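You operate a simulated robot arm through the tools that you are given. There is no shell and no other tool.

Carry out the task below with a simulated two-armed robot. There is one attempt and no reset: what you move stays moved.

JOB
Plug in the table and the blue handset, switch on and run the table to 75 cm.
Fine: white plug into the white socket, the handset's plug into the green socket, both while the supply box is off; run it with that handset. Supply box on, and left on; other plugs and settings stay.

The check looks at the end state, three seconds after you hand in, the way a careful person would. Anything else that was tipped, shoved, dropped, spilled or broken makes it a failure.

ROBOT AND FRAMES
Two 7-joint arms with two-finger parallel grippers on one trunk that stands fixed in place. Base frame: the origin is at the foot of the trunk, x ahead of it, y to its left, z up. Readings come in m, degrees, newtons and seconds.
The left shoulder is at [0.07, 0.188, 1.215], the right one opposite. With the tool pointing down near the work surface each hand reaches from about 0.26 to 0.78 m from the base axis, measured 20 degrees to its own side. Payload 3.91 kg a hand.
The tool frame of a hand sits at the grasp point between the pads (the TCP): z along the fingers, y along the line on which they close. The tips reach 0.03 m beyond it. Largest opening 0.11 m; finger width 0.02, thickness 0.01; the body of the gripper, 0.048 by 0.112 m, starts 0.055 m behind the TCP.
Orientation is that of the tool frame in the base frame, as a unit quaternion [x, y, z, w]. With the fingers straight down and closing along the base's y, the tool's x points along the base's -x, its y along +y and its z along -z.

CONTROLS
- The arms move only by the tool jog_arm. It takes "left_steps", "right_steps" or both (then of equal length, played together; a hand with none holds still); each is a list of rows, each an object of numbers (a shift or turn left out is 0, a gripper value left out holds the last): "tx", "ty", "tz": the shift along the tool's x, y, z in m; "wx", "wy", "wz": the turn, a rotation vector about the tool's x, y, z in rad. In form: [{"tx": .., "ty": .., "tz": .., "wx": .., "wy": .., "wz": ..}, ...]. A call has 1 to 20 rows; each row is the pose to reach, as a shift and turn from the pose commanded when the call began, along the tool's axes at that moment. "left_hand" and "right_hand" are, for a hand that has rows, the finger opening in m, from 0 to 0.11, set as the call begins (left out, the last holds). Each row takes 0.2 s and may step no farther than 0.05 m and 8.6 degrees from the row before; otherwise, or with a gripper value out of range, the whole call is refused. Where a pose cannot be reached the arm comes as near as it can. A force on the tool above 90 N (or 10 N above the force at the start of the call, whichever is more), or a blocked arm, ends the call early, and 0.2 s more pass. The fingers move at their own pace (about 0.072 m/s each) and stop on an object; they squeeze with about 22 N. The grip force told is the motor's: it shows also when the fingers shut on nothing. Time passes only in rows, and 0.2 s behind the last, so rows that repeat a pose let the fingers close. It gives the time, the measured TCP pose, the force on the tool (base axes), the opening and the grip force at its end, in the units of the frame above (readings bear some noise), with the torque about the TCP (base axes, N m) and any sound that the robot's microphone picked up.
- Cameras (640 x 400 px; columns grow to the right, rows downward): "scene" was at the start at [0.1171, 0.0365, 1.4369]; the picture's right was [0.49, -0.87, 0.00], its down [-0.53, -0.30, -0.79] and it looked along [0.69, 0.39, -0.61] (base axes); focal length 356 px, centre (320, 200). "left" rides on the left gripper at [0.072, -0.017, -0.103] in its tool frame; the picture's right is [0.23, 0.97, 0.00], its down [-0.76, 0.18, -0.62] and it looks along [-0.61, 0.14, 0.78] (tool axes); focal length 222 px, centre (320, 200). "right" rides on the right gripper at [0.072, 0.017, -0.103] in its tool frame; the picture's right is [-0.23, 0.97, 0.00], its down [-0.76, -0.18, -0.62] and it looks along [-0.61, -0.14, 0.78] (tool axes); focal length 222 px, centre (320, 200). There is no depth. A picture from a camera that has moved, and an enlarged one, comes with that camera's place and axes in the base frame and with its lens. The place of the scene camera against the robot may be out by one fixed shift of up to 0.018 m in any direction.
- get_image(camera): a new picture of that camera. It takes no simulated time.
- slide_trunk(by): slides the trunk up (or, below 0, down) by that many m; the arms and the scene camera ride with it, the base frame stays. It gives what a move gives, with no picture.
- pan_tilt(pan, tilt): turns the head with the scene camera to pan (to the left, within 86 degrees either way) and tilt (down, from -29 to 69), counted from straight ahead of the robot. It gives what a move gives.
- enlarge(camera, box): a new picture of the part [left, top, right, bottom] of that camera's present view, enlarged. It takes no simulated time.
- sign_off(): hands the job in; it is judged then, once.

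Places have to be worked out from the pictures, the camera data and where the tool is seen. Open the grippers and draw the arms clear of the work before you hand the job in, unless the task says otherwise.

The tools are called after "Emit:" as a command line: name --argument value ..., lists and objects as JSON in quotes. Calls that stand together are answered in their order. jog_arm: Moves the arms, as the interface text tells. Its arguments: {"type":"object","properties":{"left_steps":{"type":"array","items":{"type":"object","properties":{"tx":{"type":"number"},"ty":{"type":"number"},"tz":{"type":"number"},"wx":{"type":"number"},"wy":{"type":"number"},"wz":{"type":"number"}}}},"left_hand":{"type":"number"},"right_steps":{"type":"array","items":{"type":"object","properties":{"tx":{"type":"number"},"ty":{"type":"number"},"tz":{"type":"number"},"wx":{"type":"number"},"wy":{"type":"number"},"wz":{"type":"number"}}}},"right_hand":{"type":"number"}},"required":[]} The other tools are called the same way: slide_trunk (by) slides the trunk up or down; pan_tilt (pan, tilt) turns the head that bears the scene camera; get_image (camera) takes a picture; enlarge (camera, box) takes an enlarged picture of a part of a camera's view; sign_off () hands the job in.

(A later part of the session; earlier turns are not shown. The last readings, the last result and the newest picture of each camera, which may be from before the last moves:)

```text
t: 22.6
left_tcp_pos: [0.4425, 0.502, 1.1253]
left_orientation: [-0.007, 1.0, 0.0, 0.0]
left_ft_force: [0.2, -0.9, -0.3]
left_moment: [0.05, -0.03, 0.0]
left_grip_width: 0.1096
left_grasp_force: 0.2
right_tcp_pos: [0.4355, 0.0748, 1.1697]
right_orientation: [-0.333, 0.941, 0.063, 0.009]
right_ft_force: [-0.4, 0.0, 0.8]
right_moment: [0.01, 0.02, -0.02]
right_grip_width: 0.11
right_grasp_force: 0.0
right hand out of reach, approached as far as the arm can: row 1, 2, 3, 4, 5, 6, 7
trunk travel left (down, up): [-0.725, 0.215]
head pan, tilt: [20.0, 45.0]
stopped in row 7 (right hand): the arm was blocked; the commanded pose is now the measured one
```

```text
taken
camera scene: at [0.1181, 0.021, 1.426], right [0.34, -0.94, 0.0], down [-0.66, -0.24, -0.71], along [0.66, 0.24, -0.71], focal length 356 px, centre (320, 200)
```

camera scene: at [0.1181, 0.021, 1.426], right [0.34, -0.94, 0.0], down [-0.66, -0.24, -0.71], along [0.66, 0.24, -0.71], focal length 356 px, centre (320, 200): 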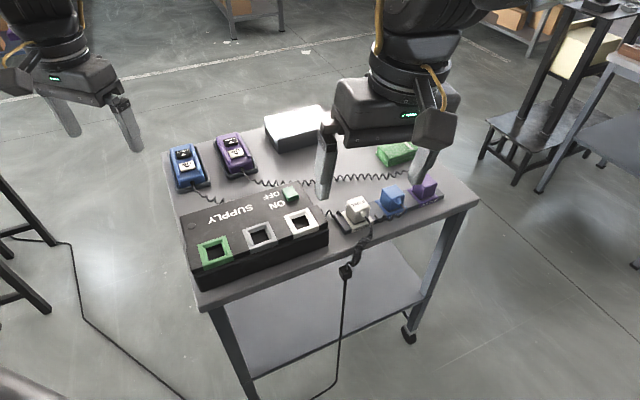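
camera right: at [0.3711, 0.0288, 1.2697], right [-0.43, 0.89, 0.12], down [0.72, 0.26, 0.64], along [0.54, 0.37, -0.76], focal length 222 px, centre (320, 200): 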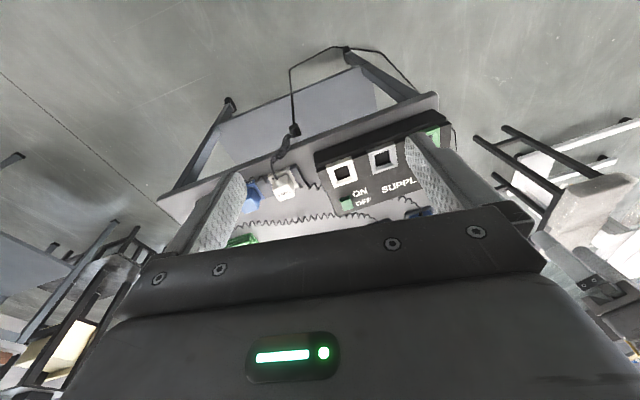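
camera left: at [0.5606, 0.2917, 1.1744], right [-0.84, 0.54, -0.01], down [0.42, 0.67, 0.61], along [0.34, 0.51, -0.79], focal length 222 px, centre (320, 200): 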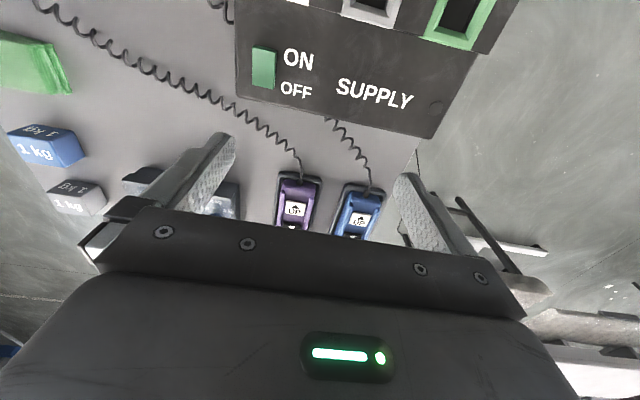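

The right arm jammed while high up; I lower the right hand to z≈1.05 and straighten its tilt, which should put the arm in a more comfortable posture.

Emit:
jog_arm --right_steps '[{"tx": -0.008, "ty": -0.011, "tz": 0.03, "wx": 0.027, "wy": 0.016, "wz": -0.022}, {"tx": -0.016, "ty": -0.022, "tz": 0.06, "wx": 0.055, "wy": 0.032, "wz": -0.044}, {"tx": -0.024, "ty": -0.034, "tz": 0.09, "wx": 0.082, "wy": 0.048, "wz": -0.066}, {"tx": -0.032, "ty": -0.045, "tz": 0.118, "wx": 0.11, "wy": 0.064, "wz": -0.088}]'

Emit:
get_image --camera "right"

```text
t: 23.6
left_tcp_pos: [0.4447, 0.5014, 1.1248]
left_orientation: [-0.007, 1.0, -0.001, 0.0]
left_ft_force: [1.1, -0.5, -0.2]
left_moment: [0.0, 0.03, -0.01]
left_grip_width: 0.1102
left_grasp_force: 0.1
right_tcp_pos: [0.429, 0.0686, 1.1548]
right_orientation: [-0.328, 0.943, 0.058, 0.003]
right_ft_force: [0.0, 0.4, 0.1]
right_moment: [0.0, 0.01, -0.06]
right_grip_width: 0.1098
right_grasp_force: 0.0
right hand out of reach, approached as far as the arm can: row 1, 2, 3, 4
trunk travel left (down, up): [-0.725, 0.215]
head pan, tilt: [20.0, 45.0]
```

```text
taken
camera right: at [0.3657, 0.0241, 1.2557], right [-0.42, 0.9, 0.12], down [0.73, 0.26, 0.63], along [0.54, 0.35, -0.77], focal length 222 px, centre (320, 200)
```

right: 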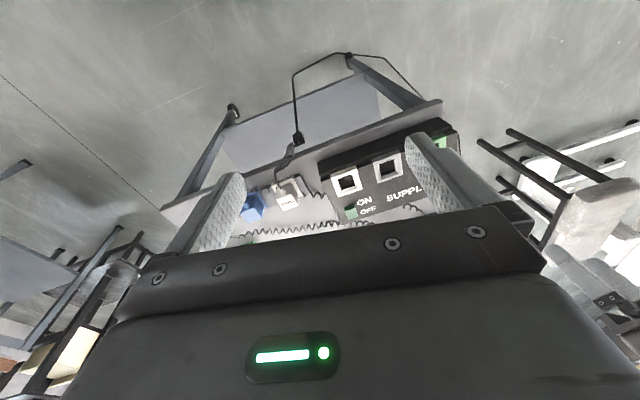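

The right wrist is at a limit; I unwind its yaw back to zero, then lower.

Emit:
jog_arm --right_steps '[{"wx": 0.024, "wz": 0.134}, {"wx": 0.048, "wz": 0.268}, {"wx": 0.071, "wz": 0.402}, {"wx": 0.095, "wz": 0.536}, {"wx": 0.118, "wy": 0.006, "wz": 0.669}, {"wx": 0.118, "wy": 0.006, "wz": 0.669}]'

Emit:
jog_arm --right_steps '[{"tz": 0.03}, {"tz": 0.06}, {"tz": 0.09}, {"tz": 0.12}]'

Emit:
get_image --camera "right"

Emit:
get_image --camera "scene"

```text
t: 25.0
left_tcp_pos: [0.4439, 0.5002, 1.1256]
left_orientation: [-0.007, 1.0, 0.0, 0.0]
left_ft_force: [-1.0, -0.7, 1.2]
left_moment: [-0.03, 0.0, 0.0]
left_grip_width: 0.1102
left_grasp_force: 0.0
right_tcp_pos: [0.4258, 0.0687, 1.1478]
right_orientation: [-0.003, 1.0, -0.01, 0.002]
right_ft_force: [0.1, 0.1, 0.5]
right_moment: [0.02, 0.02, -0.02]
right_grip_width: 0.1103
right_grasp_force: 0.0
trunk travel left (down, up): [-0.725, 0.215]
head pan, tilt: [20.0, 45.0]
```

```text
t: 26.0
left_tcp_pos: [0.4454, 0.5018, 1.1235]
left_orientation: [-0.006, 1.0, 0.0, 0.0]
left_ft_force: [-0.1, -0.5, 0.0]
left_moment: [0.0, 0.03, 0.02]
left_grip_width: 0.11
left_grasp_force: 0.0
right_tcp_pos: [0.4297, 0.062, 1.0275]
right_orientation: [0.002, 1.0, -0.009, -0.003]
right_ft_force: [-0.6, 0.3, 0.0]
right_moment: [-0.02, 0.02, -0.02]
right_grip_width: 0.1099
right_grasp_force: 0.0
trunk travel left (down, up): [-0.725, 0.215]
head pan, tilt: [20.0, 45.0]
```

```text
taken
camera right: at [0.3584, 0.0814, 1.1306], right [0.23, 0.97, -0.02], down [0.76, -0.17, 0.62], along [0.6, -0.16, -0.78], focal length 222 px, centre (320, 200)
```

right: 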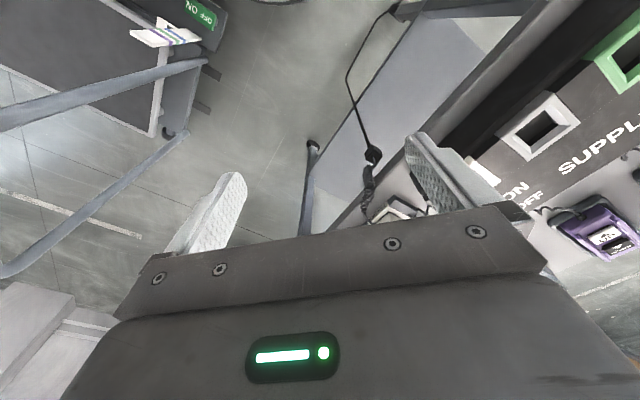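

```text
taken
camera scene: at [0.119, 0.0226, 1.4259], right [0.34, -0.94, 0.0], down [-0.67, -0.24, -0.71], along [0.66, 0.24, -0.71], focal length 356 px, centre (320, 200)
```

scene: 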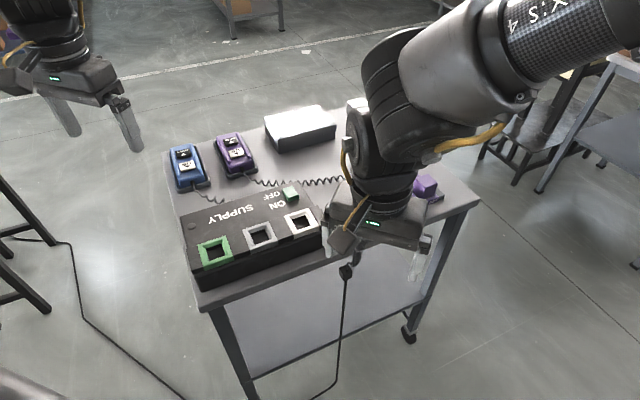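

Lower down the right arm moves freely. I bring the right hand to above the white plug at safe height, yaw 0, to look at it closely.

Emit:
jog_arm --right_steps '[{"tx": -0.03, "ty": 0.01}, {"tx": -0.06, "ty": 0.02}, {"tx": -0.09, "ty": 0.03}, {"tx": -0.12, "ty": 0.04}, {"tx": -0.15, "ty": 0.05}]'

Emit:
get_image --camera "right"

```text
t: 27.2
left_tcp_pos: [0.4446, 0.4999, 1.125]
left_orientation: [-0.006, 1.0, 0.001, 0.0]
left_ft_force: [0.1, 0.6, 0.1]
left_moment: [0.01, -0.01, 0.01]
left_grip_width: 0.1099
left_grasp_force: 0.0
right_tcp_pos: [0.5328, 0.0853, 1.0113]
right_orientation: [-0.015, 0.999, -0.029, 0.0]
right_ft_force: [-0.4, -0.2, -0.3]
right_moment: [0.01, -0.01, 0.0]
right_grip_width: 0.11
right_grasp_force: 0.1
right hand out of reach, approached as far as the arm can: row 4, 5
trunk travel left (down, up): [-0.725, 0.215]
head pan, tilt: [20.0, 45.0]
```

```text
taken
camera right: at [0.4607, 0.1047, 1.1135], right [0.2, 0.98, -0.06], down [0.77, -0.12, 0.63], along [0.61, -0.17, -0.77], focal length 222 px, centre (320, 200)
```

right: 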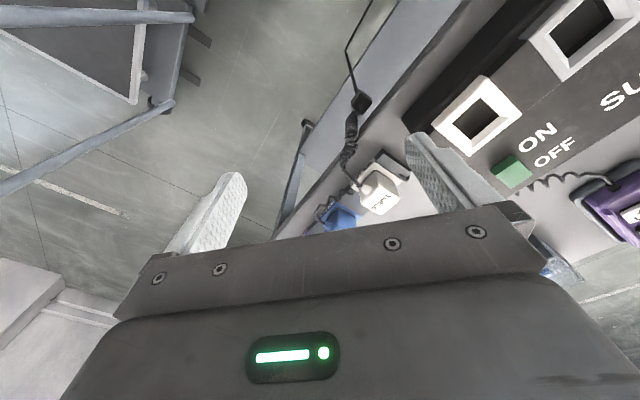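

The right arm ran out of reach again at only 0.54 m from its shoulder, so some joint is limiting. I look at the right arm's posture with the head.

Emit:
pan_tilt --pan -25 --tilt 15

Emit:
get_image --camera "scene"

Emit:
pan_tilt --pan -70 --tilt 20

Emit:
get_image --camera "scene"

```text
t: 28.3
left_tcp_pos: [0.4446, 0.5015, 1.1246]
left_orientation: [-0.007, 1.0, 0.001, 0.0]
left_ft_force: [-0.6, 0.7, -0.1]
left_moment: [0.01, -0.01, 0.0]
left_grip_width: 0.11
left_grasp_force: 0.0
right_tcp_pos: [0.5327, 0.0855, 1.012]
right_orientation: [-0.015, 0.999, -0.029, -0.001]
right_ft_force: [0.8, -0.1, 0.1]
right_moment: [0.02, 0.02, -0.01]
right_grip_width: 0.11
right_grasp_force: 0.1
trunk travel left (down, up): [-0.725, 0.215]
head pan, tilt: [-25.0, 15.0]
```

```text
taken
camera scene: at [0.1264, -0.0453, 1.4728], right [-0.42, -0.91, 0.0], down [-0.24, 0.11, -0.97], along [0.88, -0.41, -0.26], focal length 356 px, centre (320, 200)
```

scene: 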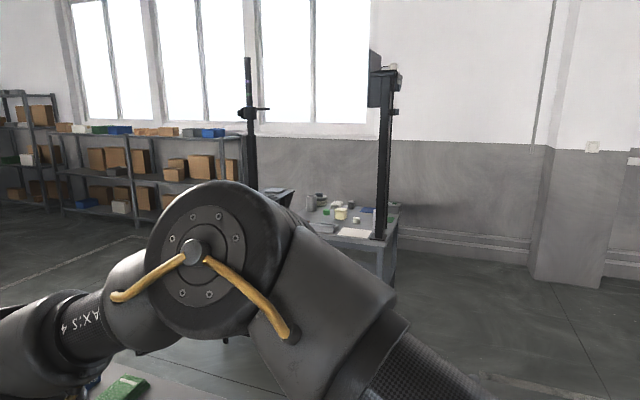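

```text
t: 29.5
left_tcp_pos: [0.4432, 0.5011, 1.1241]
left_orientation: [-0.007, 1.0, 0.001, -0.001]
left_ft_force: [-0.1, -0.3, -0.3]
left_moment: [0.03, -0.02, 0.01]
left_grip_width: 0.1099
left_grasp_force: 0.1
right_tcp_pos: [0.5333, 0.0856, 1.0125]
right_orientation: [-0.014, 1.0, -0.027, -0.001]
right_ft_force: [-0.4, 0.5, -0.4]
right_moment: [0.01, 0.0, -0.01]
right_grip_width: 0.1097
right_grasp_force: 0.1
trunk travel left (down, up): [-0.725, 0.215]
head pan, tilt: [-70.0, 20.0]
```

```text
taken
camera scene: at [0.0736, -0.0934, 1.4647], right [-0.94, -0.34, 0.0], down [-0.12, 0.32, -0.94], along [0.32, -0.88, -0.34], focal length 356 px, centre (320, 200)
```

scene: 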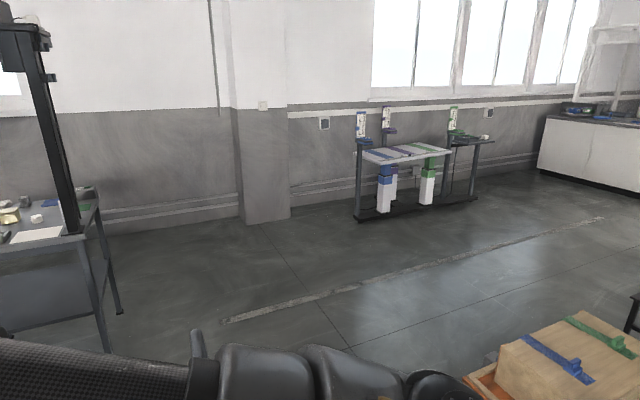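

The elbow is up and forward with the upper arm nearly toward the bench. I test whether yawing the right hand the other way (−45°) frees the reach.

Emit:
jog_arm --right_steps '[{"wz": 0.13, "wy": 0.02}, {"wz": 0.26, "wy": 0.04}, {"wz": 0.39, "wy": 0.06}, {"wz": 0.52, "wy": 0.06}, {"wz": 0.65, "wy": 0.06}, {"wz": 0.78, "wy": 0.06}]'

Emit:
get_image --camera "right"

```text
t: 30.9
left_tcp_pos: [0.4444, 0.5022, 1.1243]
left_orientation: [-0.007, 1.0, 0.0, 0.001]
left_ft_force: [0.3, 0.3, -0.9]
left_moment: [0.0, -0.01, 0.0]
left_grip_width: 0.1101
left_grasp_force: 0.0
right_tcp_pos: [0.535, 0.0841, 1.0127]
right_orientation: [0.368, 0.929, -0.029, -0.018]
right_ft_force: [0.0, 0.3, -1.0]
right_moment: [0.05, -0.01, -0.01]
right_grip_width: 0.1098
right_grasp_force: 0.1
trunk travel left (down, up): [-0.725, 0.215]
head pan, tilt: [-70.0, 20.0]
```

```text
taken
camera right: at [0.4988, 0.1498, 1.1154], right [0.83, 0.55, -0.07], down [0.47, -0.63, 0.62], along [0.3, -0.55, -0.78], focal length 222 px, centre (320, 200)
```

right: 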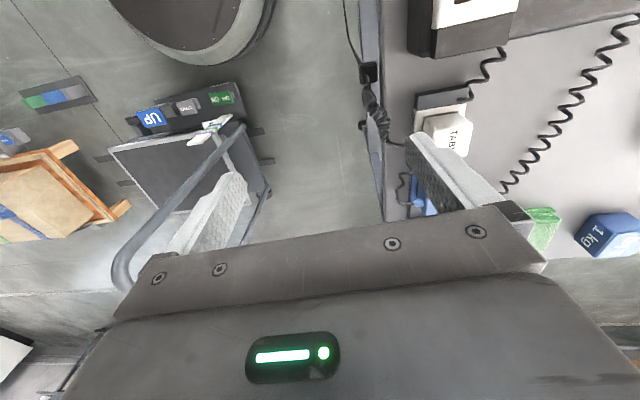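

Yaw −43° works freely. I keep turning the same way toward −135°, which also closes the fingers along the row of plugs (cable side clear).

Emit:
jog_arm --right_steps '[{"wz": 0.13, "wx": 0.01}, {"wz": 0.26, "wx": 0.02}, {"wz": 0.39, "wx": 0.03}, {"wz": 0.52, "wx": 0.03}, {"wz": 0.65, "wx": 0.03}, {"wz": 0.78, "wx": 0.03}, {"wz": 0.91, "wx": 0.03}, {"wz": 1.04, "wx": 0.03}, {"wz": 1.17, "wx": 0.03}, {"wz": 1.3, "wx": 0.03}, {"wz": 1.43, "wx": 0.03}, {"wz": 1.57, "wx": 0.03}]'

Emit:
get_image --camera "right"

```text
t: 33.5
left_tcp_pos: [0.4438, 0.501, 1.1249]
left_orientation: [-0.006, 1.0, -0.001, 0.0]
left_ft_force: [0.2, -0.2, -0.2]
left_moment: [-0.04, 0.01, 0.0]
left_grip_width: 0.1099
left_grasp_force: 0.1
right_tcp_pos: [0.5328, 0.0838, 1.014]
right_orientation: [0.916, 0.397, -0.046, 0.002]
right_ft_force: [-0.4, -1.3, 0.0]
right_moment: [0.0, 0.02, 0.01]
right_grip_width: 0.11
right_grasp_force: 0.0
trunk travel left (down, up): [-0.725, 0.215]
head pan, tilt: [-70.0, 20.0]
```

```text
taken
camera right: at [0.6037, 0.1293, 1.1092], right [0.56, -0.83, -0.01], down [-0.6, -0.41, 0.69], along [-0.58, -0.38, -0.72], focal length 222 px, centre (320, 200)
```

right: 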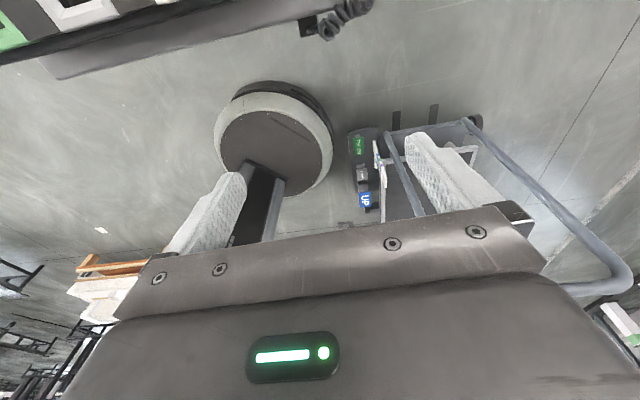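

Yaw −133° is reached without trouble. Now I remove the small tilt and move forward over the white plug at the same height to see it between the fingers.

Emit:
jog_arm --right_steps '[{"tx": 0.029, "ty": 0.014, "tz": -0.003, "wx": -0.008, "wy": 0.021}, {"tx": 0.057, "ty": 0.028, "tz": -0.005, "wx": -0.016, "wy": 0.043}, {"tx": 0.086, "ty": 0.042, "tz": -0.007, "wx": -0.025, "wy": 0.065}, {"tx": 0.1145, "ty": 0.0564, "tz": -0.01, "wx": -0.033, "wy": 0.086}]'

Emit:
get_image --camera "right"

```text
t: 34.5
left_tcp_pos: [0.4449, 0.4999, 1.1247]
left_orientation: [-0.007, 1.0, 0.001, -0.001]
left_ft_force: [-0.2, -0.2, -0.5]
left_moment: [0.02, 0.03, 0.0]
left_grip_width: 0.1098
left_grasp_force: 0.0
right_tcp_pos: [0.6084, 0.0611, 1.0133]
right_orientation: [0.917, 0.399, -0.004, 0.0]
right_ft_force: [-0.4, 0.0, 0.4]
right_moment: [-0.02, -0.01, -0.02]
right_grip_width: 0.1101
right_grasp_force: 0.0
right hand out of reach, approached as far as the arm can: row 1, 2, 3, 4
trunk travel left (down, up): [-0.725, 0.215]
head pan, tilt: [-70.0, 20.0]
```

```text
taken
camera right: at [0.6721, 0.1028, 1.116], right [0.56, -0.83, 0.0], down [-0.64, -0.43, 0.63], along [-0.52, -0.35, -0.78], focal length 222 px, centre (320, 200)
```

right: 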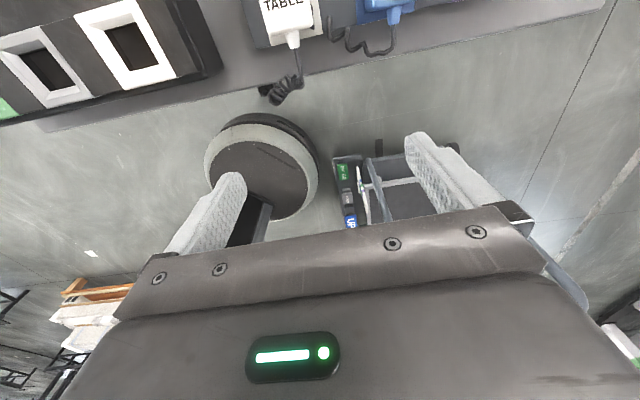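

The right arm is limited on its inner side, so the left arm (plugs almost straight ahead of its shoulder) is the better one. I park the right hand back to the right and meanwhile turn the left hand to yaw −135°.

Emit:
jog_arm --right_steps '[{"tx": -0.03, "tz": -0.005}, {"tx": -0.06, "tz": -0.01}, {"tx": -0.09, "tz": -0.015}, {"tx": -0.12, "tz": -0.02}, {"tx": -0.15, "tz": -0.025}, {"tx": -0.18, "tz": -0.03}, {"tx": -0.21, "tz": -0.035}, {"tx": -0.24, "tz": -0.04}, {"tx": -0.26, "tz": -0.04}, {"tx": -0.28, "tz": -0.04}, {"tx": -0.29, "tz": -0.04}, {"tx": -0.3, "tz": -0.04}, {"tx": -0.3, "tz": -0.04}, {"tx": -0.3, "tz": -0.04}, {"tx": -0.3, "tz": -0.04}, {"tx": -0.3, "tz": -0.04}, {"tx": -0.3, "tz": -0.04}, {"tx": -0.3, "tz": -0.04}]' --left_steps '[{"wz": 0.13}, {"wz": 0.26}, {"wz": 0.39}, {"wz": 0.52}, {"wz": 0.65}, {"wz": 0.78}, {"wz": 0.91}, {"wz": 1.04}, {"wz": 1.17}, {"wz": 1.3}, {"wz": 1.43}, {"wz": 1.56}, {"wz": 1.69}, {"wz": 1.82}, {"wz": 1.95}, {"wz": 2.08}, {"wz": 2.21}, {"wz": 2.34}]'

Emit:
get_image --camera "left"

```text
t: 38.3
left_tcp_pos: [0.4432, 0.4997, 1.1256]
left_orientation: [0.919, 0.395, 0.0, 0.0]
left_ft_force: [1.1, 1.0, 0.7]
left_moment: [-0.01, 0.03, 0.02]
left_grip_width: 0.1097
left_grasp_force: 0.2
right_tcp_pos: [0.4081, -0.1585, 1.0544]
right_orientation: [0.917, 0.399, 0.0, 0.001]
right_ft_force: [0.0, 0.5, 0.2]
right_moment: [0.01, 0.01, -0.03]
right_grip_width: 0.1101
right_grasp_force: 0.1
trunk travel left (down, up): [-0.725, 0.215]
head pan, tilt: [-70.0, 20.0]
```

```text
taken
camera left: at [0.4809, 0.5654, 1.2273], right [0.86, -0.5, 0.0], down [-0.39, -0.67, 0.62], along [-0.31, -0.54, -0.78], focal length 222 px, centre (320, 200)
```

left: 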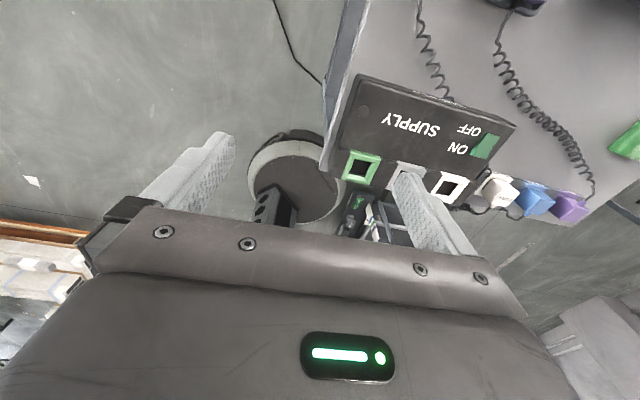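

Emit:
jog_arm --left_steps '[{"tx": -0.011, "ty": 0.0365, "tz": 0.009}, {"tx": -0.022, "ty": 0.073, "tz": 0.018}, {"tx": -0.033, "ty": 0.11, "tz": 0.027}, {"tx": -0.044, "ty": 0.146, "tz": 0.036}, {"tx": -0.055, "ty": 0.183, "tz": 0.045}, {"tx": -0.066, "ty": 0.219, "tz": 0.054}, {"tx": -0.076, "ty": 0.256, "tz": 0.063}, {"tx": -0.087, "ty": 0.292, "tz": 0.072}, {"tx": -0.098, "ty": 0.328, "tz": 0.081}, {"tx": -0.109, "ty": 0.365, "tz": 0.09}]'

Emit:
get_image --camera "left"

```text
t: 40.5
left_tcp_pos: [0.5485, 0.2746, 1.0531]
left_orientation: [0.918, 0.397, 0.0, 0.001]
left_ft_force: [0.4, -0.1, 0.4]
left_moment: [-0.02, -0.01, 0.0]
left_grip_width: 0.11
left_grasp_force: 0.1
left hand out of reach, approached as far as the arm can: row 7, 8, 9, 10
right_tcp_pos: [0.4081, -0.1586, 1.0543]
right_orientation: [0.917, 0.399, 0.0, 0.001]
right_ft_force: [0.4, 0.0, 0.1]
right_moment: [-0.02, 0.0, -0.01]
right_grip_width: 0.11
right_grasp_force: 0.1
trunk travel left (down, up): [-0.725, 0.215]
head pan, tilt: [-70.0, 20.0]
```

```text
taken
camera left: at [0.5852, 0.3407, 1.1554], right [0.86, -0.5, 0.0], down [-0.39, -0.67, 0.62], along [-0.31, -0.54, -0.78], focal length 222 px, centre (320, 200)
```

left: 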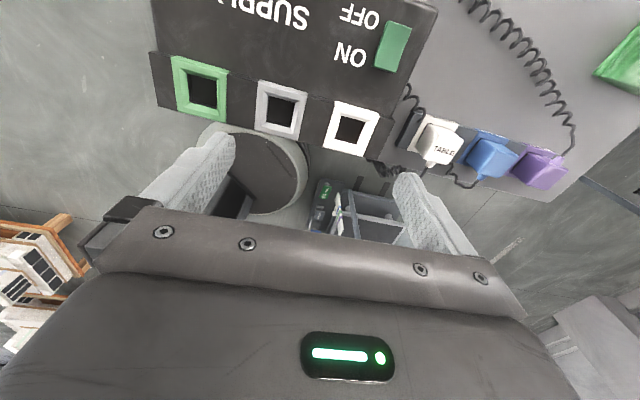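

The left arm sticks when pulled inward with a bent elbow. I try extending it outward first, then swinging inward with the elbow straighter.

Emit:
jog_arm --left_steps '[{"tx": 0.043, "ty": -0.007}, {"tx": 0.087, "ty": -0.014}, {"tx": 0.13, "ty": -0.02}, {"tx": 0.174, "ty": -0.027}]'

Emit:
jog_arm --left_steps '[{"tx": -0.015, "ty": 0.027}, {"tx": -0.03, "ty": 0.055}, {"tx": -0.045, "ty": 0.082}, {"tx": -0.06, "ty": 0.11}, {"tx": -0.085, "ty": 0.14}, {"tx": -0.11, "ty": 0.17}]'

Emit:
get_image --camera "left"

```text
t: 41.5
left_tcp_pos: [0.6236, 0.4252, 1.0484]
left_orientation: [0.919, 0.395, 0.001, 0.002]
left_ft_force: [-0.5, -1.1, -0.2]
left_moment: [-0.02, -0.02, 0.0]
left_grip_width: 0.1101
left_grasp_force: 0.0
left hand out of reach, approached as far as the arm can: row 3, 4
right_tcp_pos: [0.4089, -0.157, 1.0552]
right_orientation: [0.917, 0.399, -0.001, 0.0]
right_ft_force: [0.4, 0.6, -0.2]
right_moment: [0.0, 0.01, 0.02]
right_grip_width: 0.1099
right_grasp_force: 0.0
trunk travel left (down, up): [-0.725, 0.215]
head pan, tilt: [-70.0, 20.0]
```

```text
t: 42.9
left_tcp_pos: [0.5823, 0.3161, 1.0556]
left_orientation: [0.918, 0.396, 0.0, 0.001]
left_ft_force: [0.9, -0.5, 0.5]
left_moment: [-0.01, -0.02, 0.02]
left_grip_width: 0.11
left_grasp_force: 0.0
left hand out of reach, approached as far as the arm can: row 1, 2, 3, 4, 5, 6
right_tcp_pos: [0.4088, -0.1585, 1.0533]
right_orientation: [0.917, 0.398, 0.0, 0.0]
right_ft_force: [0.2, 0.1, 0.6]
right_moment: [0.01, 0.01, 0.02]
right_grip_width: 0.1101
right_grasp_force: 0.1
trunk travel left (down, up): [-0.725, 0.215]
head pan, tilt: [-70.0, 20.0]
```

```text
taken
camera left: at [0.6192, 0.3818, 1.1578], right [0.86, -0.5, 0.0], down [-0.39, -0.68, 0.62], along [-0.31, -0.54, -0.78], focal length 222 px, centre (320, 200)
```

left: 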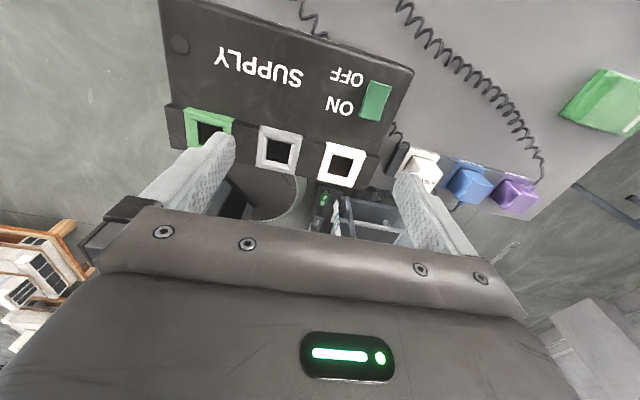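

The boundary points lie on a circle of ~0.28 m about the elbow, as if the upper arm is not moving. I look at the left arm posture.

Emit:
pan_tilt --pan 45 --tilt 15

Emit:
get_image --camera "scene"

Emit:
get_image --camera "right"

```text
t: 44.8
left_tcp_pos: [0.5817, 0.3162, 1.0557]
left_orientation: [0.918, 0.397, 0.0, 0.001]
left_ft_force: [0.1, -1.2, -0.5]
left_moment: [0.03, 0.02, -0.03]
left_grip_width: 0.1101
left_grasp_force: 0.0
right_tcp_pos: [0.4076, -0.1584, 1.055]
right_orientation: [0.917, 0.399, 0.0, 0.001]
right_ft_force: [0.3, 0.4, -0.6]
right_moment: [-0.01, -0.02, 0.0]
right_grip_width: 0.1102
right_grasp_force: 0.1
trunk travel left (down, up): [-0.725, 0.215]
head pan, tilt: [45.0, 15.0]
```

```text
taken
camera scene: at [0.1078, 0.0598, 1.4728], right [0.71, -0.71, 0.0], down [-0.18, -0.18, -0.97], along [0.68, 0.68, -0.26], focal length 356 px, centre (320, 200)
```

scene: 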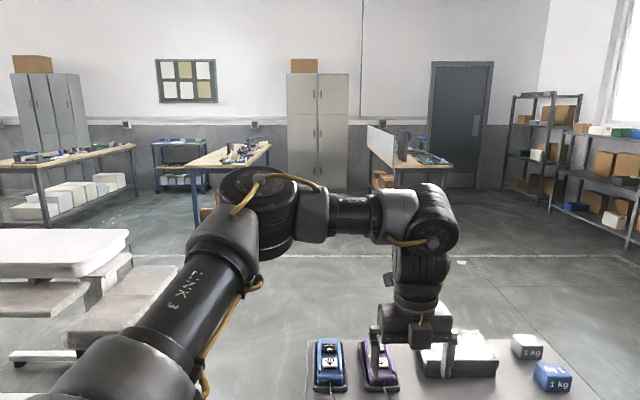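

```text
taken
camera right: at [0.47, -0.1169, 1.1578], right [0.56, -0.83, 0.0], down [-0.65, -0.44, 0.62], along [-0.52, -0.35, -0.78], focal length 222 px, centre (320, 200)
```

right: 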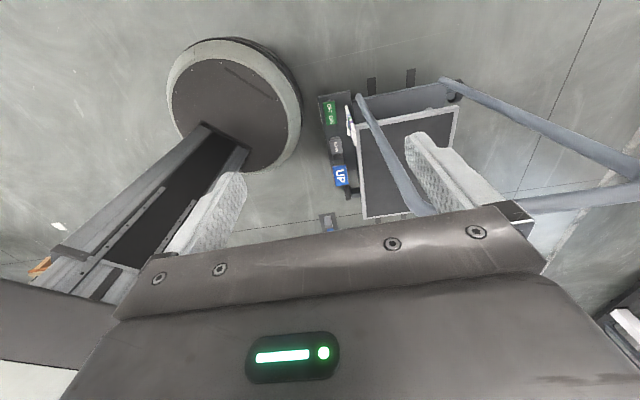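

The elbow has stayed at about [0.36, 0.43] throughout, with the wrist above shoulder height. Raising the trunk should let the wrist work below the shoulder; I try +0.15 m and then lower/move the left hand inward.

Emit:
slide_trunk --by 0.15

Emit:
jog_arm --left_steps '[{"tz": 0.03}, {"tz": 0.06}, {"tz": 0.09}, {"tz": 0.12}, {"tz": 0.15}]'

Emit:
jog_arm --left_steps '[{"tx": -0.01, "ty": 0.02}, {"tx": -0.02, "ty": 0.04}, {"tx": -0.03, "ty": 0.06}, {"tx": -0.04, "ty": 0.08}]'

```text
t: 46.5
left_tcp_pos: [0.5835, 0.317, 1.2056]
left_orientation: [0.918, 0.396, 0.0, 0.001]
left_ft_force: [-0.1, -0.1, 0.2]
left_moment: [0.02, 0.0, 0.05]
left_grip_width: 0.1097
left_grasp_force: 0.2
right_tcp_pos: [0.409, -0.158, 1.2032]
right_orientation: [0.917, 0.399, 0.0, 0.0]
right_ft_force: [-0.7, -0.3, 0.5]
right_moment: [0.02, 0.02, 0.02]
right_grip_width: 0.1099
right_grasp_force: 0.1
trunk travel left (down, up): [-0.875, 0.065]
head pan, tilt: [45.0, 15.0]
```

```text
t: 47.8
left_tcp_pos: [0.5521, 0.3405, 1.0814]
left_orientation: [0.918, 0.397, 0.002, 0.002]
left_ft_force: [-0.4, 0.0, 0.3]
left_moment: [-0.02, -0.01, -0.02]
left_grip_width: 0.11
left_grasp_force: 0.0
left hand out of reach, approached as far as the arm can: row 2, 3, 4, 5
right_tcp_pos: [0.4089, -0.1588, 1.2058]
right_orientation: [0.917, 0.399, 0.0, 0.001]
right_ft_force: [-0.5, 0.0, -0.8]
right_moment: [-0.01, -0.03, -0.02]
right_grip_width: 0.1099
right_grasp_force: 0.0
trunk travel left (down, up): [-0.875, 0.065]
head pan, tilt: [45.0, 15.0]
```

```text
t: 48.8
left_tcp_pos: [0.5387, 0.2958, 1.1136]
left_orientation: [0.918, 0.396, 0.002, 0.001]
left_ft_force: [0.1, 0.2, 0.4]
left_moment: [0.0, -0.01, -0.01]
left_grip_width: 0.11
left_grasp_force: 0.0
left hand out of reach, approached as far as the arm can: row 1, 2, 3, 4
right_tcp_pos: [0.4085, -0.1587, 1.2042]
right_orientation: [0.917, 0.398, 0.0, 0.0]
right_ft_force: [0.7, 0.0, -0.5]
right_moment: [0.03, -0.02, -0.05]
right_grip_width: 0.11
right_grasp_force: 0.0
trunk travel left (down, up): [-0.875, 0.065]
head pan, tilt: [45.0, 15.0]
```

The hand slides on a sphere about a fixed elbow. I test whether simply giving it more time on the same target lets it creep to the target.

Emit:
jog_arm --left_steps '[{"ty": 0.03}, {"ty": 0.05}, {"ty": 0.05}, {"ty": 0.05}, {"ty": 0.05}, {"ty": 0.05}, {"ty": 0.05}, {"ty": 0.05}, {"ty": 0.05}, {"ty": 0.05}]'

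Emit:
get_image --camera "scene"

```text
t: 51.0
left_tcp_pos: [0.5454, 0.2935, 1.1291]
left_orientation: [0.918, 0.396, 0.001, 0.002]
left_ft_force: [-0.1, 0.2, -0.9]
left_moment: [0.03, 0.02, -0.02]
left_grip_width: 0.1102
left_grasp_force: 0.1
left hand out of reach, approached as far as the arm can: row 1, 2, 3, 4, 5, 6, 7, 8, 9, 10
right_tcp_pos: [0.4092, -0.1584, 1.2042]
right_orientation: [0.917, 0.399, 0.0, -0.001]
right_ft_force: [-0.3, -0.2, 0.7]
right_moment: [0.01, 0.02, 0.02]
right_grip_width: 0.1102
right_grasp_force: 0.0
trunk travel left (down, up): [-0.875, 0.065]
head pan, tilt: [45.0, 15.0]
```

```text
taken
camera scene: at [0.1078, 0.0599, 1.6228], right [0.71, -0.71, 0.0], down [-0.18, -0.18, -0.97], along [0.68, 0.68, -0.26], focal length 356 px, centre (320, 200)
```

scene: 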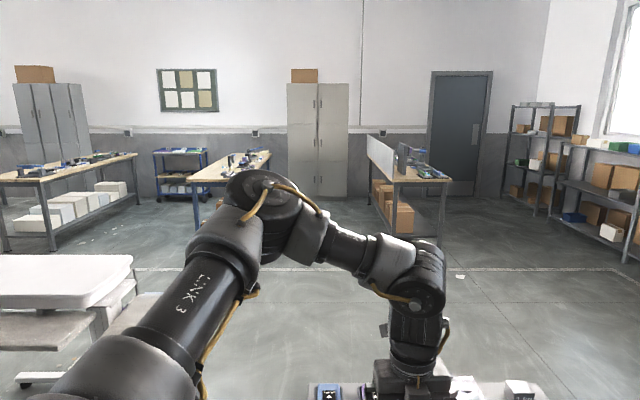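

The upper arm is identical in both pictures, so shoulder joints are at a stop in this posture. I probe which directions are free: first straight up, then inward.

Emit:
jog_arm --left_steps '[{"tz": -0.04}, {"tz": -0.08}, {"tz": -0.12}, {"tz": -0.16}, {"tz": -0.2}]'

Emit:
jog_arm --left_steps '[{"tx": -0.015, "ty": 0.02}, {"tx": -0.03, "ty": 0.04}, {"tx": -0.045, "ty": 0.06}, {"tx": -0.06, "ty": 0.08}, {"tx": -0.075, "ty": 0.1}]'

Emit:
get_image --camera "scene"

```text
t: 52.1
left_tcp_pos: [0.5264, 0.3061, 1.3184]
left_orientation: [0.918, 0.396, 0.003, 0.003]
left_ft_force: [-0.5, -0.5, 0.7]
left_moment: [0.0, -0.05, 0.02]
left_grip_width: 0.11
left_grasp_force: 0.0
left hand out of reach, approached as far as the arm can: row 4, 5
right_tcp_pos: [0.4065, -0.1588, 1.2064]
right_orientation: [0.917, 0.399, 0.001, 0.001]
right_ft_force: [-0.2, 0.0, 0.7]
right_moment: [-0.05, 0.0, 0.02]
right_grip_width: 0.1096
right_grasp_force: 0.0
trunk travel left (down, up): [-0.875, 0.065]
head pan, tilt: [45.0, 15.0]
```

```text
t: 53.4
left_tcp_pos: [0.5025, 0.2611, 1.2973]
left_orientation: [0.918, 0.396, 0.001, 0.003]
left_ft_force: [-0.4, -0.5, 0.7]
left_moment: [0.02, 0.02, -0.02]
left_grip_width: 0.1102
left_grasp_force: 0.1
left hand out of reach, approached as far as the arm can: row 1, 2, 3, 4, 5
right_tcp_pos: [0.4076, -0.1577, 1.2037]
right_orientation: [0.917, 0.399, 0.0, 0.001]
right_ft_force: [-0.3, 0.4, -0.5]
right_moment: [-0.01, 0.04, 0.01]
right_grip_width: 0.1101
right_grasp_force: 0.1
trunk travel left (down, up): [-0.875, 0.065]
head pan, tilt: [45.0, 15.0]
```

```text
taken
camera scene: at [0.1073, 0.0598, 1.6229], right [0.71, -0.71, 0.0], down [-0.18, -0.18, -0.97], along [0.68, 0.68, -0.26], focal length 356 px, centre (320, 200)
```

scene: 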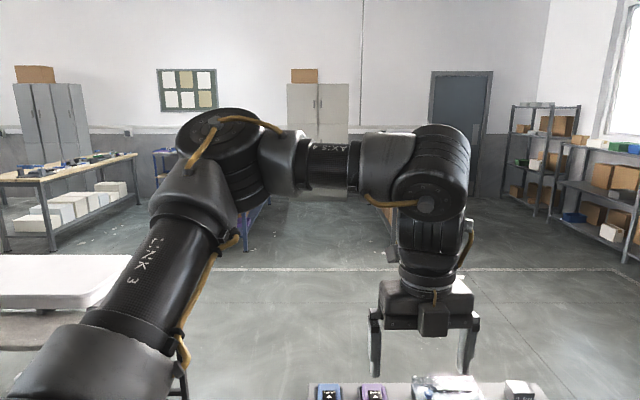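

Raising moved the upper arm about a lateral axis but its angle to that axis stayed ~55°. I compare with the right arm's shoulder posture and look at both shoulders.

Emit:
pan_tilt --pan -45 --tilt 15

Emit:
get_image --camera "scene"

Emit:
pan_tilt --pan -86 --tilt 60

Emit:
get_image --camera "scene"

Emit:
pan_tilt --pan 86 --tilt 60

Emit:
get_image --camera "scene"

```text
t: 55.0
left_tcp_pos: [0.5023, 0.2619, 1.2984]
left_orientation: [0.918, 0.397, 0.001, 0.003]
left_ft_force: [-0.1, 1.0, 0.0]
left_moment: [-0.03, -0.01, -0.01]
left_grip_width: 0.1098
left_grasp_force: 0.1
right_tcp_pos: [0.4082, -0.1589, 1.2044]
right_orientation: [0.917, 0.399, 0.001, 0.001]
right_ft_force: [-0.2, 0.6, 0.2]
right_moment: [0.02, 0.03, -0.01]
right_grip_width: 0.1101
right_grasp_force: 0.0
trunk travel left (down, up): [-0.875, 0.065]
head pan, tilt: [-45.0, 15.0]
```

```text
taken
camera scene: at [0.1078, -0.0722, 1.6228], right [-0.71, -0.71, 0.0], down [-0.18, 0.18, -0.97], along [0.68, -0.68, -0.26], focal length 356 px, centre (320, 200)
```

scene: 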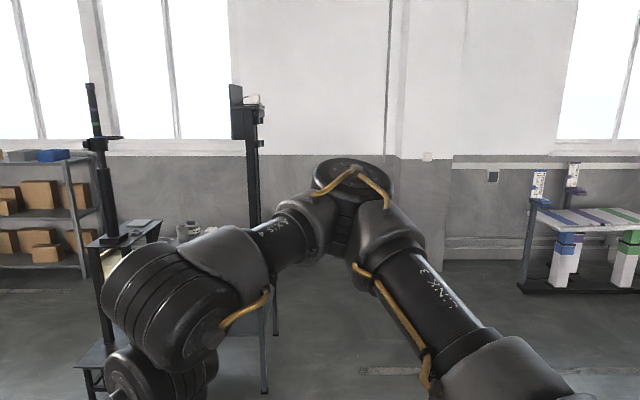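

```text
t: 56.1
left_tcp_pos: [0.5036, 0.2618, 1.2978]
left_orientation: [0.918, 0.396, 0.001, 0.002]
left_ft_force: [-0.2, 0.0, -0.1]
left_moment: [0.02, 0.01, 0.02]
left_grip_width: 0.1101
left_grasp_force: 0.1
right_tcp_pos: [0.4074, -0.1589, 1.2048]
right_orientation: [0.917, 0.398, 0.0, -0.001]
right_ft_force: [0.9, 0.0, 0.9]
right_moment: [0.0, 0.0, 0.01]
right_grip_width: 0.1102
right_grasp_force: 0.1
trunk travel left (down, up): [-0.875, 0.065]
head pan, tilt: [-85.9, 60.0]
```

```text
taken
camera scene: at [0.0465, -0.0727, 1.5566], right [-1.0, -0.07, 0.0], down [-0.06, 0.86, -0.5], along [0.04, -0.5, -0.87], focal length 356 px, centre (320, 200)
```

scene: 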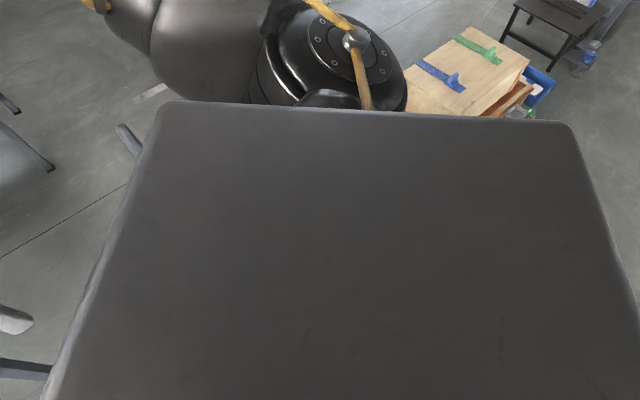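

```text
t: 58.7
left_tcp_pos: [0.502, 0.2604, 1.2977]
left_orientation: [0.918, 0.396, 0.001, 0.002]
left_ft_force: [-0.4, 0.4, -1.1]
left_moment: [-0.03, 0.02, -0.02]
left_grip_width: 0.1099
left_grasp_force: 0.0
right_tcp_pos: [0.4069, -0.1581, 1.2043]
right_orientation: [0.917, 0.399, 0.0, 0.0]
right_ft_force: [-0.8, 0.2, -0.6]
right_moment: [0.02, 0.02, 0.0]
right_grip_width: 0.1096
right_grasp_force: 0.1
trunk travel left (down, up): [-0.875, 0.065]
head pan, tilt: [85.9, 60.0]
```

```text
taken
camera scene: at [0.0464, 0.0603, 1.5565], right [1.0, -0.07, 0.0], down [-0.06, -0.86, -0.5], along [0.04, 0.5, -0.87], focal length 356 px, centre (320, 200)
```

scene: 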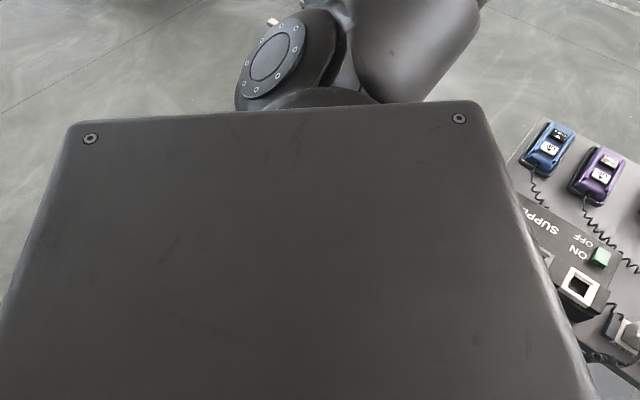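

The left shoulder joint seems to be in an unfavourable branch (elbow flipped). I'll bring the left hand out to the side, away from everything, and swing it down laterally so the arm can come forward again in the better branch. First: back outward with yaw to about −45°.

Emit:
jog_arm --left_steps '[{"tx": 0.006, "ty": -0.023, "tz": -0.004, "wz": -0.128}, {"tx": 0.012, "ty": -0.046, "tz": -0.008, "wz": -0.257}, {"tx": 0.018, "ty": -0.069, "tz": -0.012, "wz": -0.385}, {"tx": 0.023, "ty": -0.092, "tz": -0.017, "wz": -0.513}, {"tx": 0.029, "ty": -0.115, "tz": -0.021, "wz": -0.64}, {"tx": 0.035, "ty": -0.138, "tz": -0.025, "wz": -0.77}, {"tx": 0.041, "ty": -0.16, "tz": -0.029, "wz": -0.9}, {"tx": 0.047, "ty": -0.183, "tz": -0.033, "wz": -1.03}, {"tx": 0.053, "ty": -0.206, "tz": -0.037, "wz": -1.155}, {"tx": 0.058, "ty": -0.229, "tz": -0.042, "wz": -1.28}, {"tx": 0.064, "ty": -0.252, "tz": -0.046, "wz": -1.41}, {"tx": 0.07, "ty": -0.275, "tz": -0.05, "wz": -1.54}]'

Emit:
pan_tilt --pan 75 --tilt 20

Emit:
get_image --camera "scene"

```text
t: 61.3
left_tcp_pos: [0.3535, 0.5036, 1.3502]
left_orientation: [0.383, 0.924, -0.002, 0.002]
left_ft_force: [0.0, -0.2, 0.5]
left_moment: [-0.02, -0.03, 0.01]
left_grip_width: 0.1101
left_grasp_force: 0.1
right_tcp_pos: [0.407, -0.1568, 1.2055]
right_orientation: [0.917, 0.399, 0.0, 0.0]
right_ft_force: [-0.7, -0.8, -0.5]
right_moment: [0.0, 0.01, 0.02]
right_grip_width: 0.1101
right_grasp_force: 0.0
trunk travel left (down, up): [-0.875, 0.065]
head pan, tilt: [85.9, 60.0]
```

```text
t: 62.4
left_tcp_pos: [0.3554, 0.5016, 1.3515]
left_orientation: [0.383, 0.924, 0.0, 0.001]
left_ft_force: [-0.6, 0.3, -0.3]
left_moment: [0.02, 0.0, -0.01]
left_grip_width: 0.1099
left_grasp_force: 0.1
right_tcp_pos: [0.4079, -0.1582, 1.2044]
right_orientation: [0.917, 0.398, 0.001, 0.0]
right_ft_force: [0.3, -0.2, -0.3]
right_moment: [-0.01, -0.02, -0.02]
right_grip_width: 0.1099
right_grasp_force: 0.1
trunk travel left (down, up): [-0.875, 0.065]
head pan, tilt: [75.0, 20.0]
```

```text
taken
camera scene: at [0.0658, 0.0837, 1.6146], right [0.97, -0.26, 0.0], down [-0.09, -0.33, -0.94], along [0.24, 0.91, -0.34], focal length 356 px, centre (320, 200)
```

scene: 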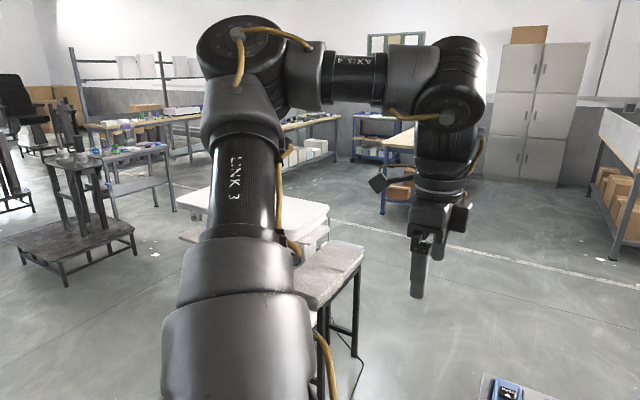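

Emit:
jog_arm --left_steps '[{"tx": 0.04, "tz": -0.006}, {"tx": 0.08, "tz": -0.012}, {"tx": 0.12, "tz": -0.018}, {"tx": 0.16, "tz": -0.025}, {"tx": 0.2, "tz": -0.031}, {"tx": 0.24, "tz": -0.037}, {"tx": 0.28, "tz": -0.044}, {"tx": 0.318, "tz": -0.05}]'

Emit:
get_image --camera "scene"

```text
t: 64.2
left_tcp_pos: [0.1274, 0.7271, 1.3959]
left_orientation: [0.383, 0.924, 0.0, 0.002]
left_ft_force: [0.1, 0.0, -0.1]
left_moment: [0.0, 0.0, 0.01]
left_grip_width: 0.1101
left_grasp_force: 0.2
right_tcp_pos: [0.407, -0.157, 1.2048]
right_orientation: [0.917, 0.399, 0.001, 0.001]
right_ft_force: [0.0, 0.4, 0.5]
right_moment: [0.03, -0.02, 0.01]
right_grip_width: 0.1098
right_grasp_force: 0.1
trunk travel left (down, up): [-0.875, 0.065]
head pan, tilt: [75.0, 20.0]
```

```text
taken
camera scene: at [0.0648, 0.0852, 1.6146], right [0.97, -0.26, 0.0], down [-0.09, -0.33, -0.94], along [0.24, 0.91, -0.34], focal length 356 px, centre (320, 200)
```

scene: 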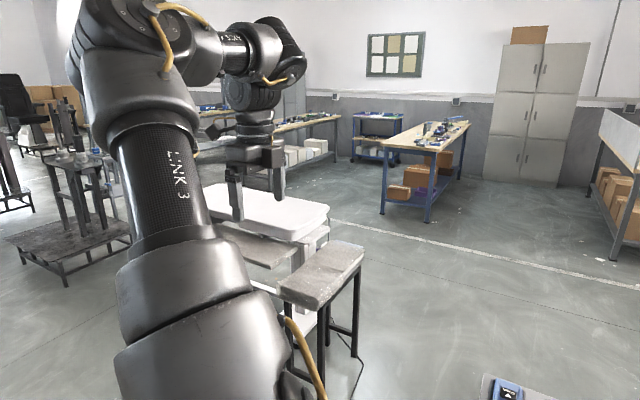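

The hand is out at the side with the elbow up. Now I lower it straight down laterally in free space.

Emit:
jog_arm --left_steps '[{"tz": 0.045}, {"tz": 0.09}, {"tz": 0.135}, {"tz": 0.18}, {"tz": 0.225}, {"tz": 0.27}, {"tz": 0.315}, {"tz": 0.36}, {"tz": 0.405}, {"tz": 0.45}]'

Emit:
get_image --camera "scene"

```text
t: 66.4
left_tcp_pos: [0.1302, 0.7278, 0.9482]
left_orientation: [0.383, 0.924, -0.001, 0.002]
left_ft_force: [0.8, -0.3, -1.0]
left_moment: [-0.03, 0.02, 0.02]
left_grip_width: 0.1099
left_grasp_force: 0.1
right_tcp_pos: [0.409, -0.1562, 1.2038]
right_orientation: [0.917, 0.399, -0.001, 0.001]
right_ft_force: [-0.1, 0.7, -0.9]
right_moment: [-0.03, 0.0, 0.02]
right_grip_width: 0.1101
right_grasp_force: 0.0
trunk travel left (down, up): [-0.875, 0.065]
head pan, tilt: [75.0, 20.0]
```

```text
taken
camera scene: at [0.0671, 0.0857, 1.6146], right [0.97, -0.26, 0.0], down [-0.09, -0.33, -0.94], along [0.24, 0.91, -0.34], focal length 356 px, centre (320, 200)
```

scene: 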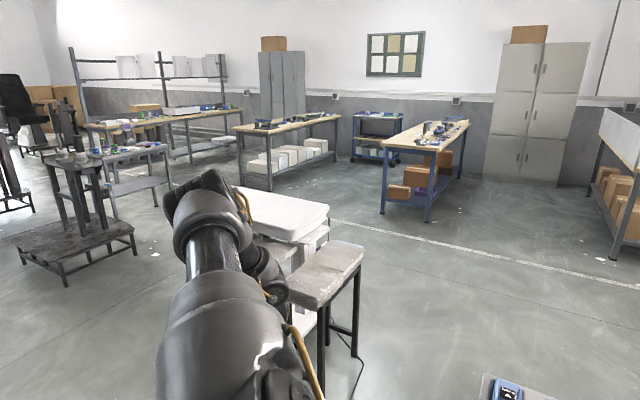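

The elbow has come down to about lateral. I lower further so it drops below the shoulder axis, then swing forward.

Emit:
jog_arm --left_steps '[{"tz": 0.04}, {"tz": 0.08}, {"tz": 0.12}, {"tz": 0.15}]'

Emit:
jog_arm --left_steps '[{"tx": -0.035, "ty": 0.015}, {"tx": -0.07, "ty": 0.03}, {"tx": -0.105, "ty": 0.045}, {"tx": -0.14, "ty": 0.06}]'

Emit:
get_image --camera "scene"

```text
t: 67.4
left_tcp_pos: [0.1276, 0.7256, 0.7989]
left_orientation: [0.382, 0.924, 0.0, 0.002]
left_ft_force: [-0.3, 0.5, -0.6]
left_moment: [0.0, -0.01, 0.0]
left_grip_width: 0.1101
left_grasp_force: 0.0
right_tcp_pos: [0.4093, -0.1564, 1.2051]
right_orientation: [0.917, 0.399, 0.0, 0.001]
right_ft_force: [0.5, -0.1, -0.9]
right_moment: [-0.02, 0.01, 0.0]
right_grip_width: 0.1098
right_grasp_force: 0.1
trunk travel left (down, up): [-0.875, 0.065]
head pan, tilt: [75.0, 20.0]
```

```text
t: 68.4
left_tcp_pos: [0.2707, 0.6669, 0.8043]
left_orientation: [0.383, 0.924, -0.001, 0.0]
left_ft_force: [0.2, -0.3, -0.2]
left_moment: [0.0, -0.01, 0.0]
left_grip_width: 0.1098
left_grasp_force: 0.1
right_tcp_pos: [0.4098, -0.1583, 1.2034]
right_orientation: [0.917, 0.399, 0.0, 0.0]
right_ft_force: [0.5, -0.3, -0.6]
right_moment: [-0.01, 0.04, 0.0]
right_grip_width: 0.11
right_grasp_force: 0.1
trunk travel left (down, up): [-0.875, 0.065]
head pan, tilt: [75.0, 20.0]
```

```text
taken
camera scene: at [0.0673, 0.0834, 1.6146], right [0.97, -0.26, 0.0], down [-0.09, -0.33, -0.94], along [0.24, 0.91, -0.34], focal length 356 px, centre (320, 200)
```

scene: 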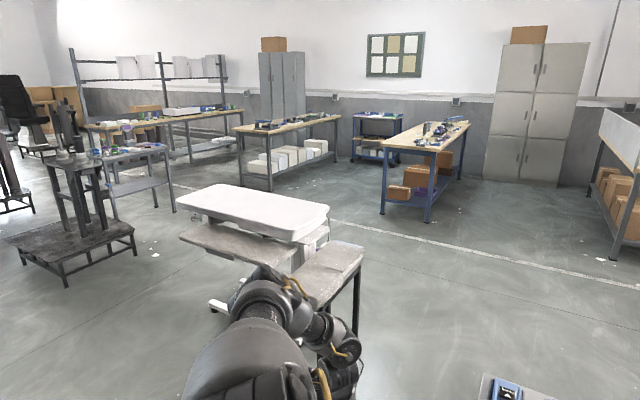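

The elbow now hangs below the shoulder axis. I bring the hand forward while rising, still left of the bench edge.

Emit:
jog_arm --left_steps '[{"tx": -0.028, "ty": 0.015, "tz": -0.03}, {"tx": -0.056, "ty": 0.029, "tz": -0.06}, {"tx": -0.083, "ty": 0.044, "tz": -0.09}, {"tx": -0.111, "ty": 0.058, "tz": -0.12}, {"tx": -0.139, "ty": 0.073, "tz": -0.15}]'

Emit:
get_image --camera "scene"

```text
t: 69.6
left_tcp_pos: [0.4198, 0.6216, 0.9544]
left_orientation: [0.384, 0.923, 0.0, 0.0]
left_ft_force: [-0.3, -1.0, 0.1]
left_moment: [0.01, 0.03, 0.03]
left_grip_width: 0.1101
left_grasp_force: 0.1
right_tcp_pos: [0.4099, -0.1589, 1.2045]
right_orientation: [0.917, 0.399, 0.0, 0.0]
right_ft_force: [0.4, -0.2, 0.2]
right_moment: [0.0, 0.01, -0.02]
right_grip_width: 0.1099
right_grasp_force: 0.2
trunk travel left (down, up): [-0.875, 0.065]
head pan, tilt: [75.0, 20.0]
```

```text
taken
camera scene: at [0.0678, 0.0826, 1.6146], right [0.97, -0.26, 0.0], down [-0.09, -0.33, -0.94], along [0.24, 0.91, -0.34], focal length 356 px, centre (320, 200)
```

scene: 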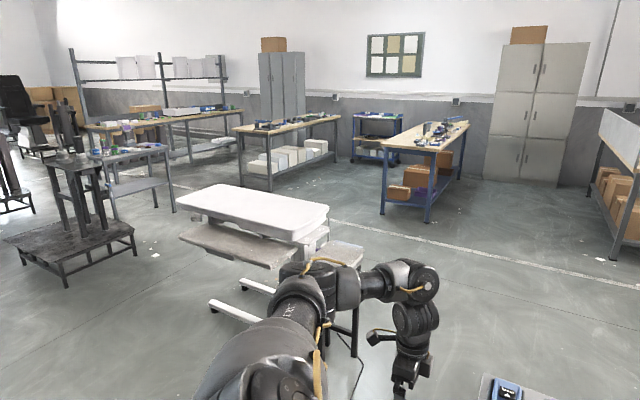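

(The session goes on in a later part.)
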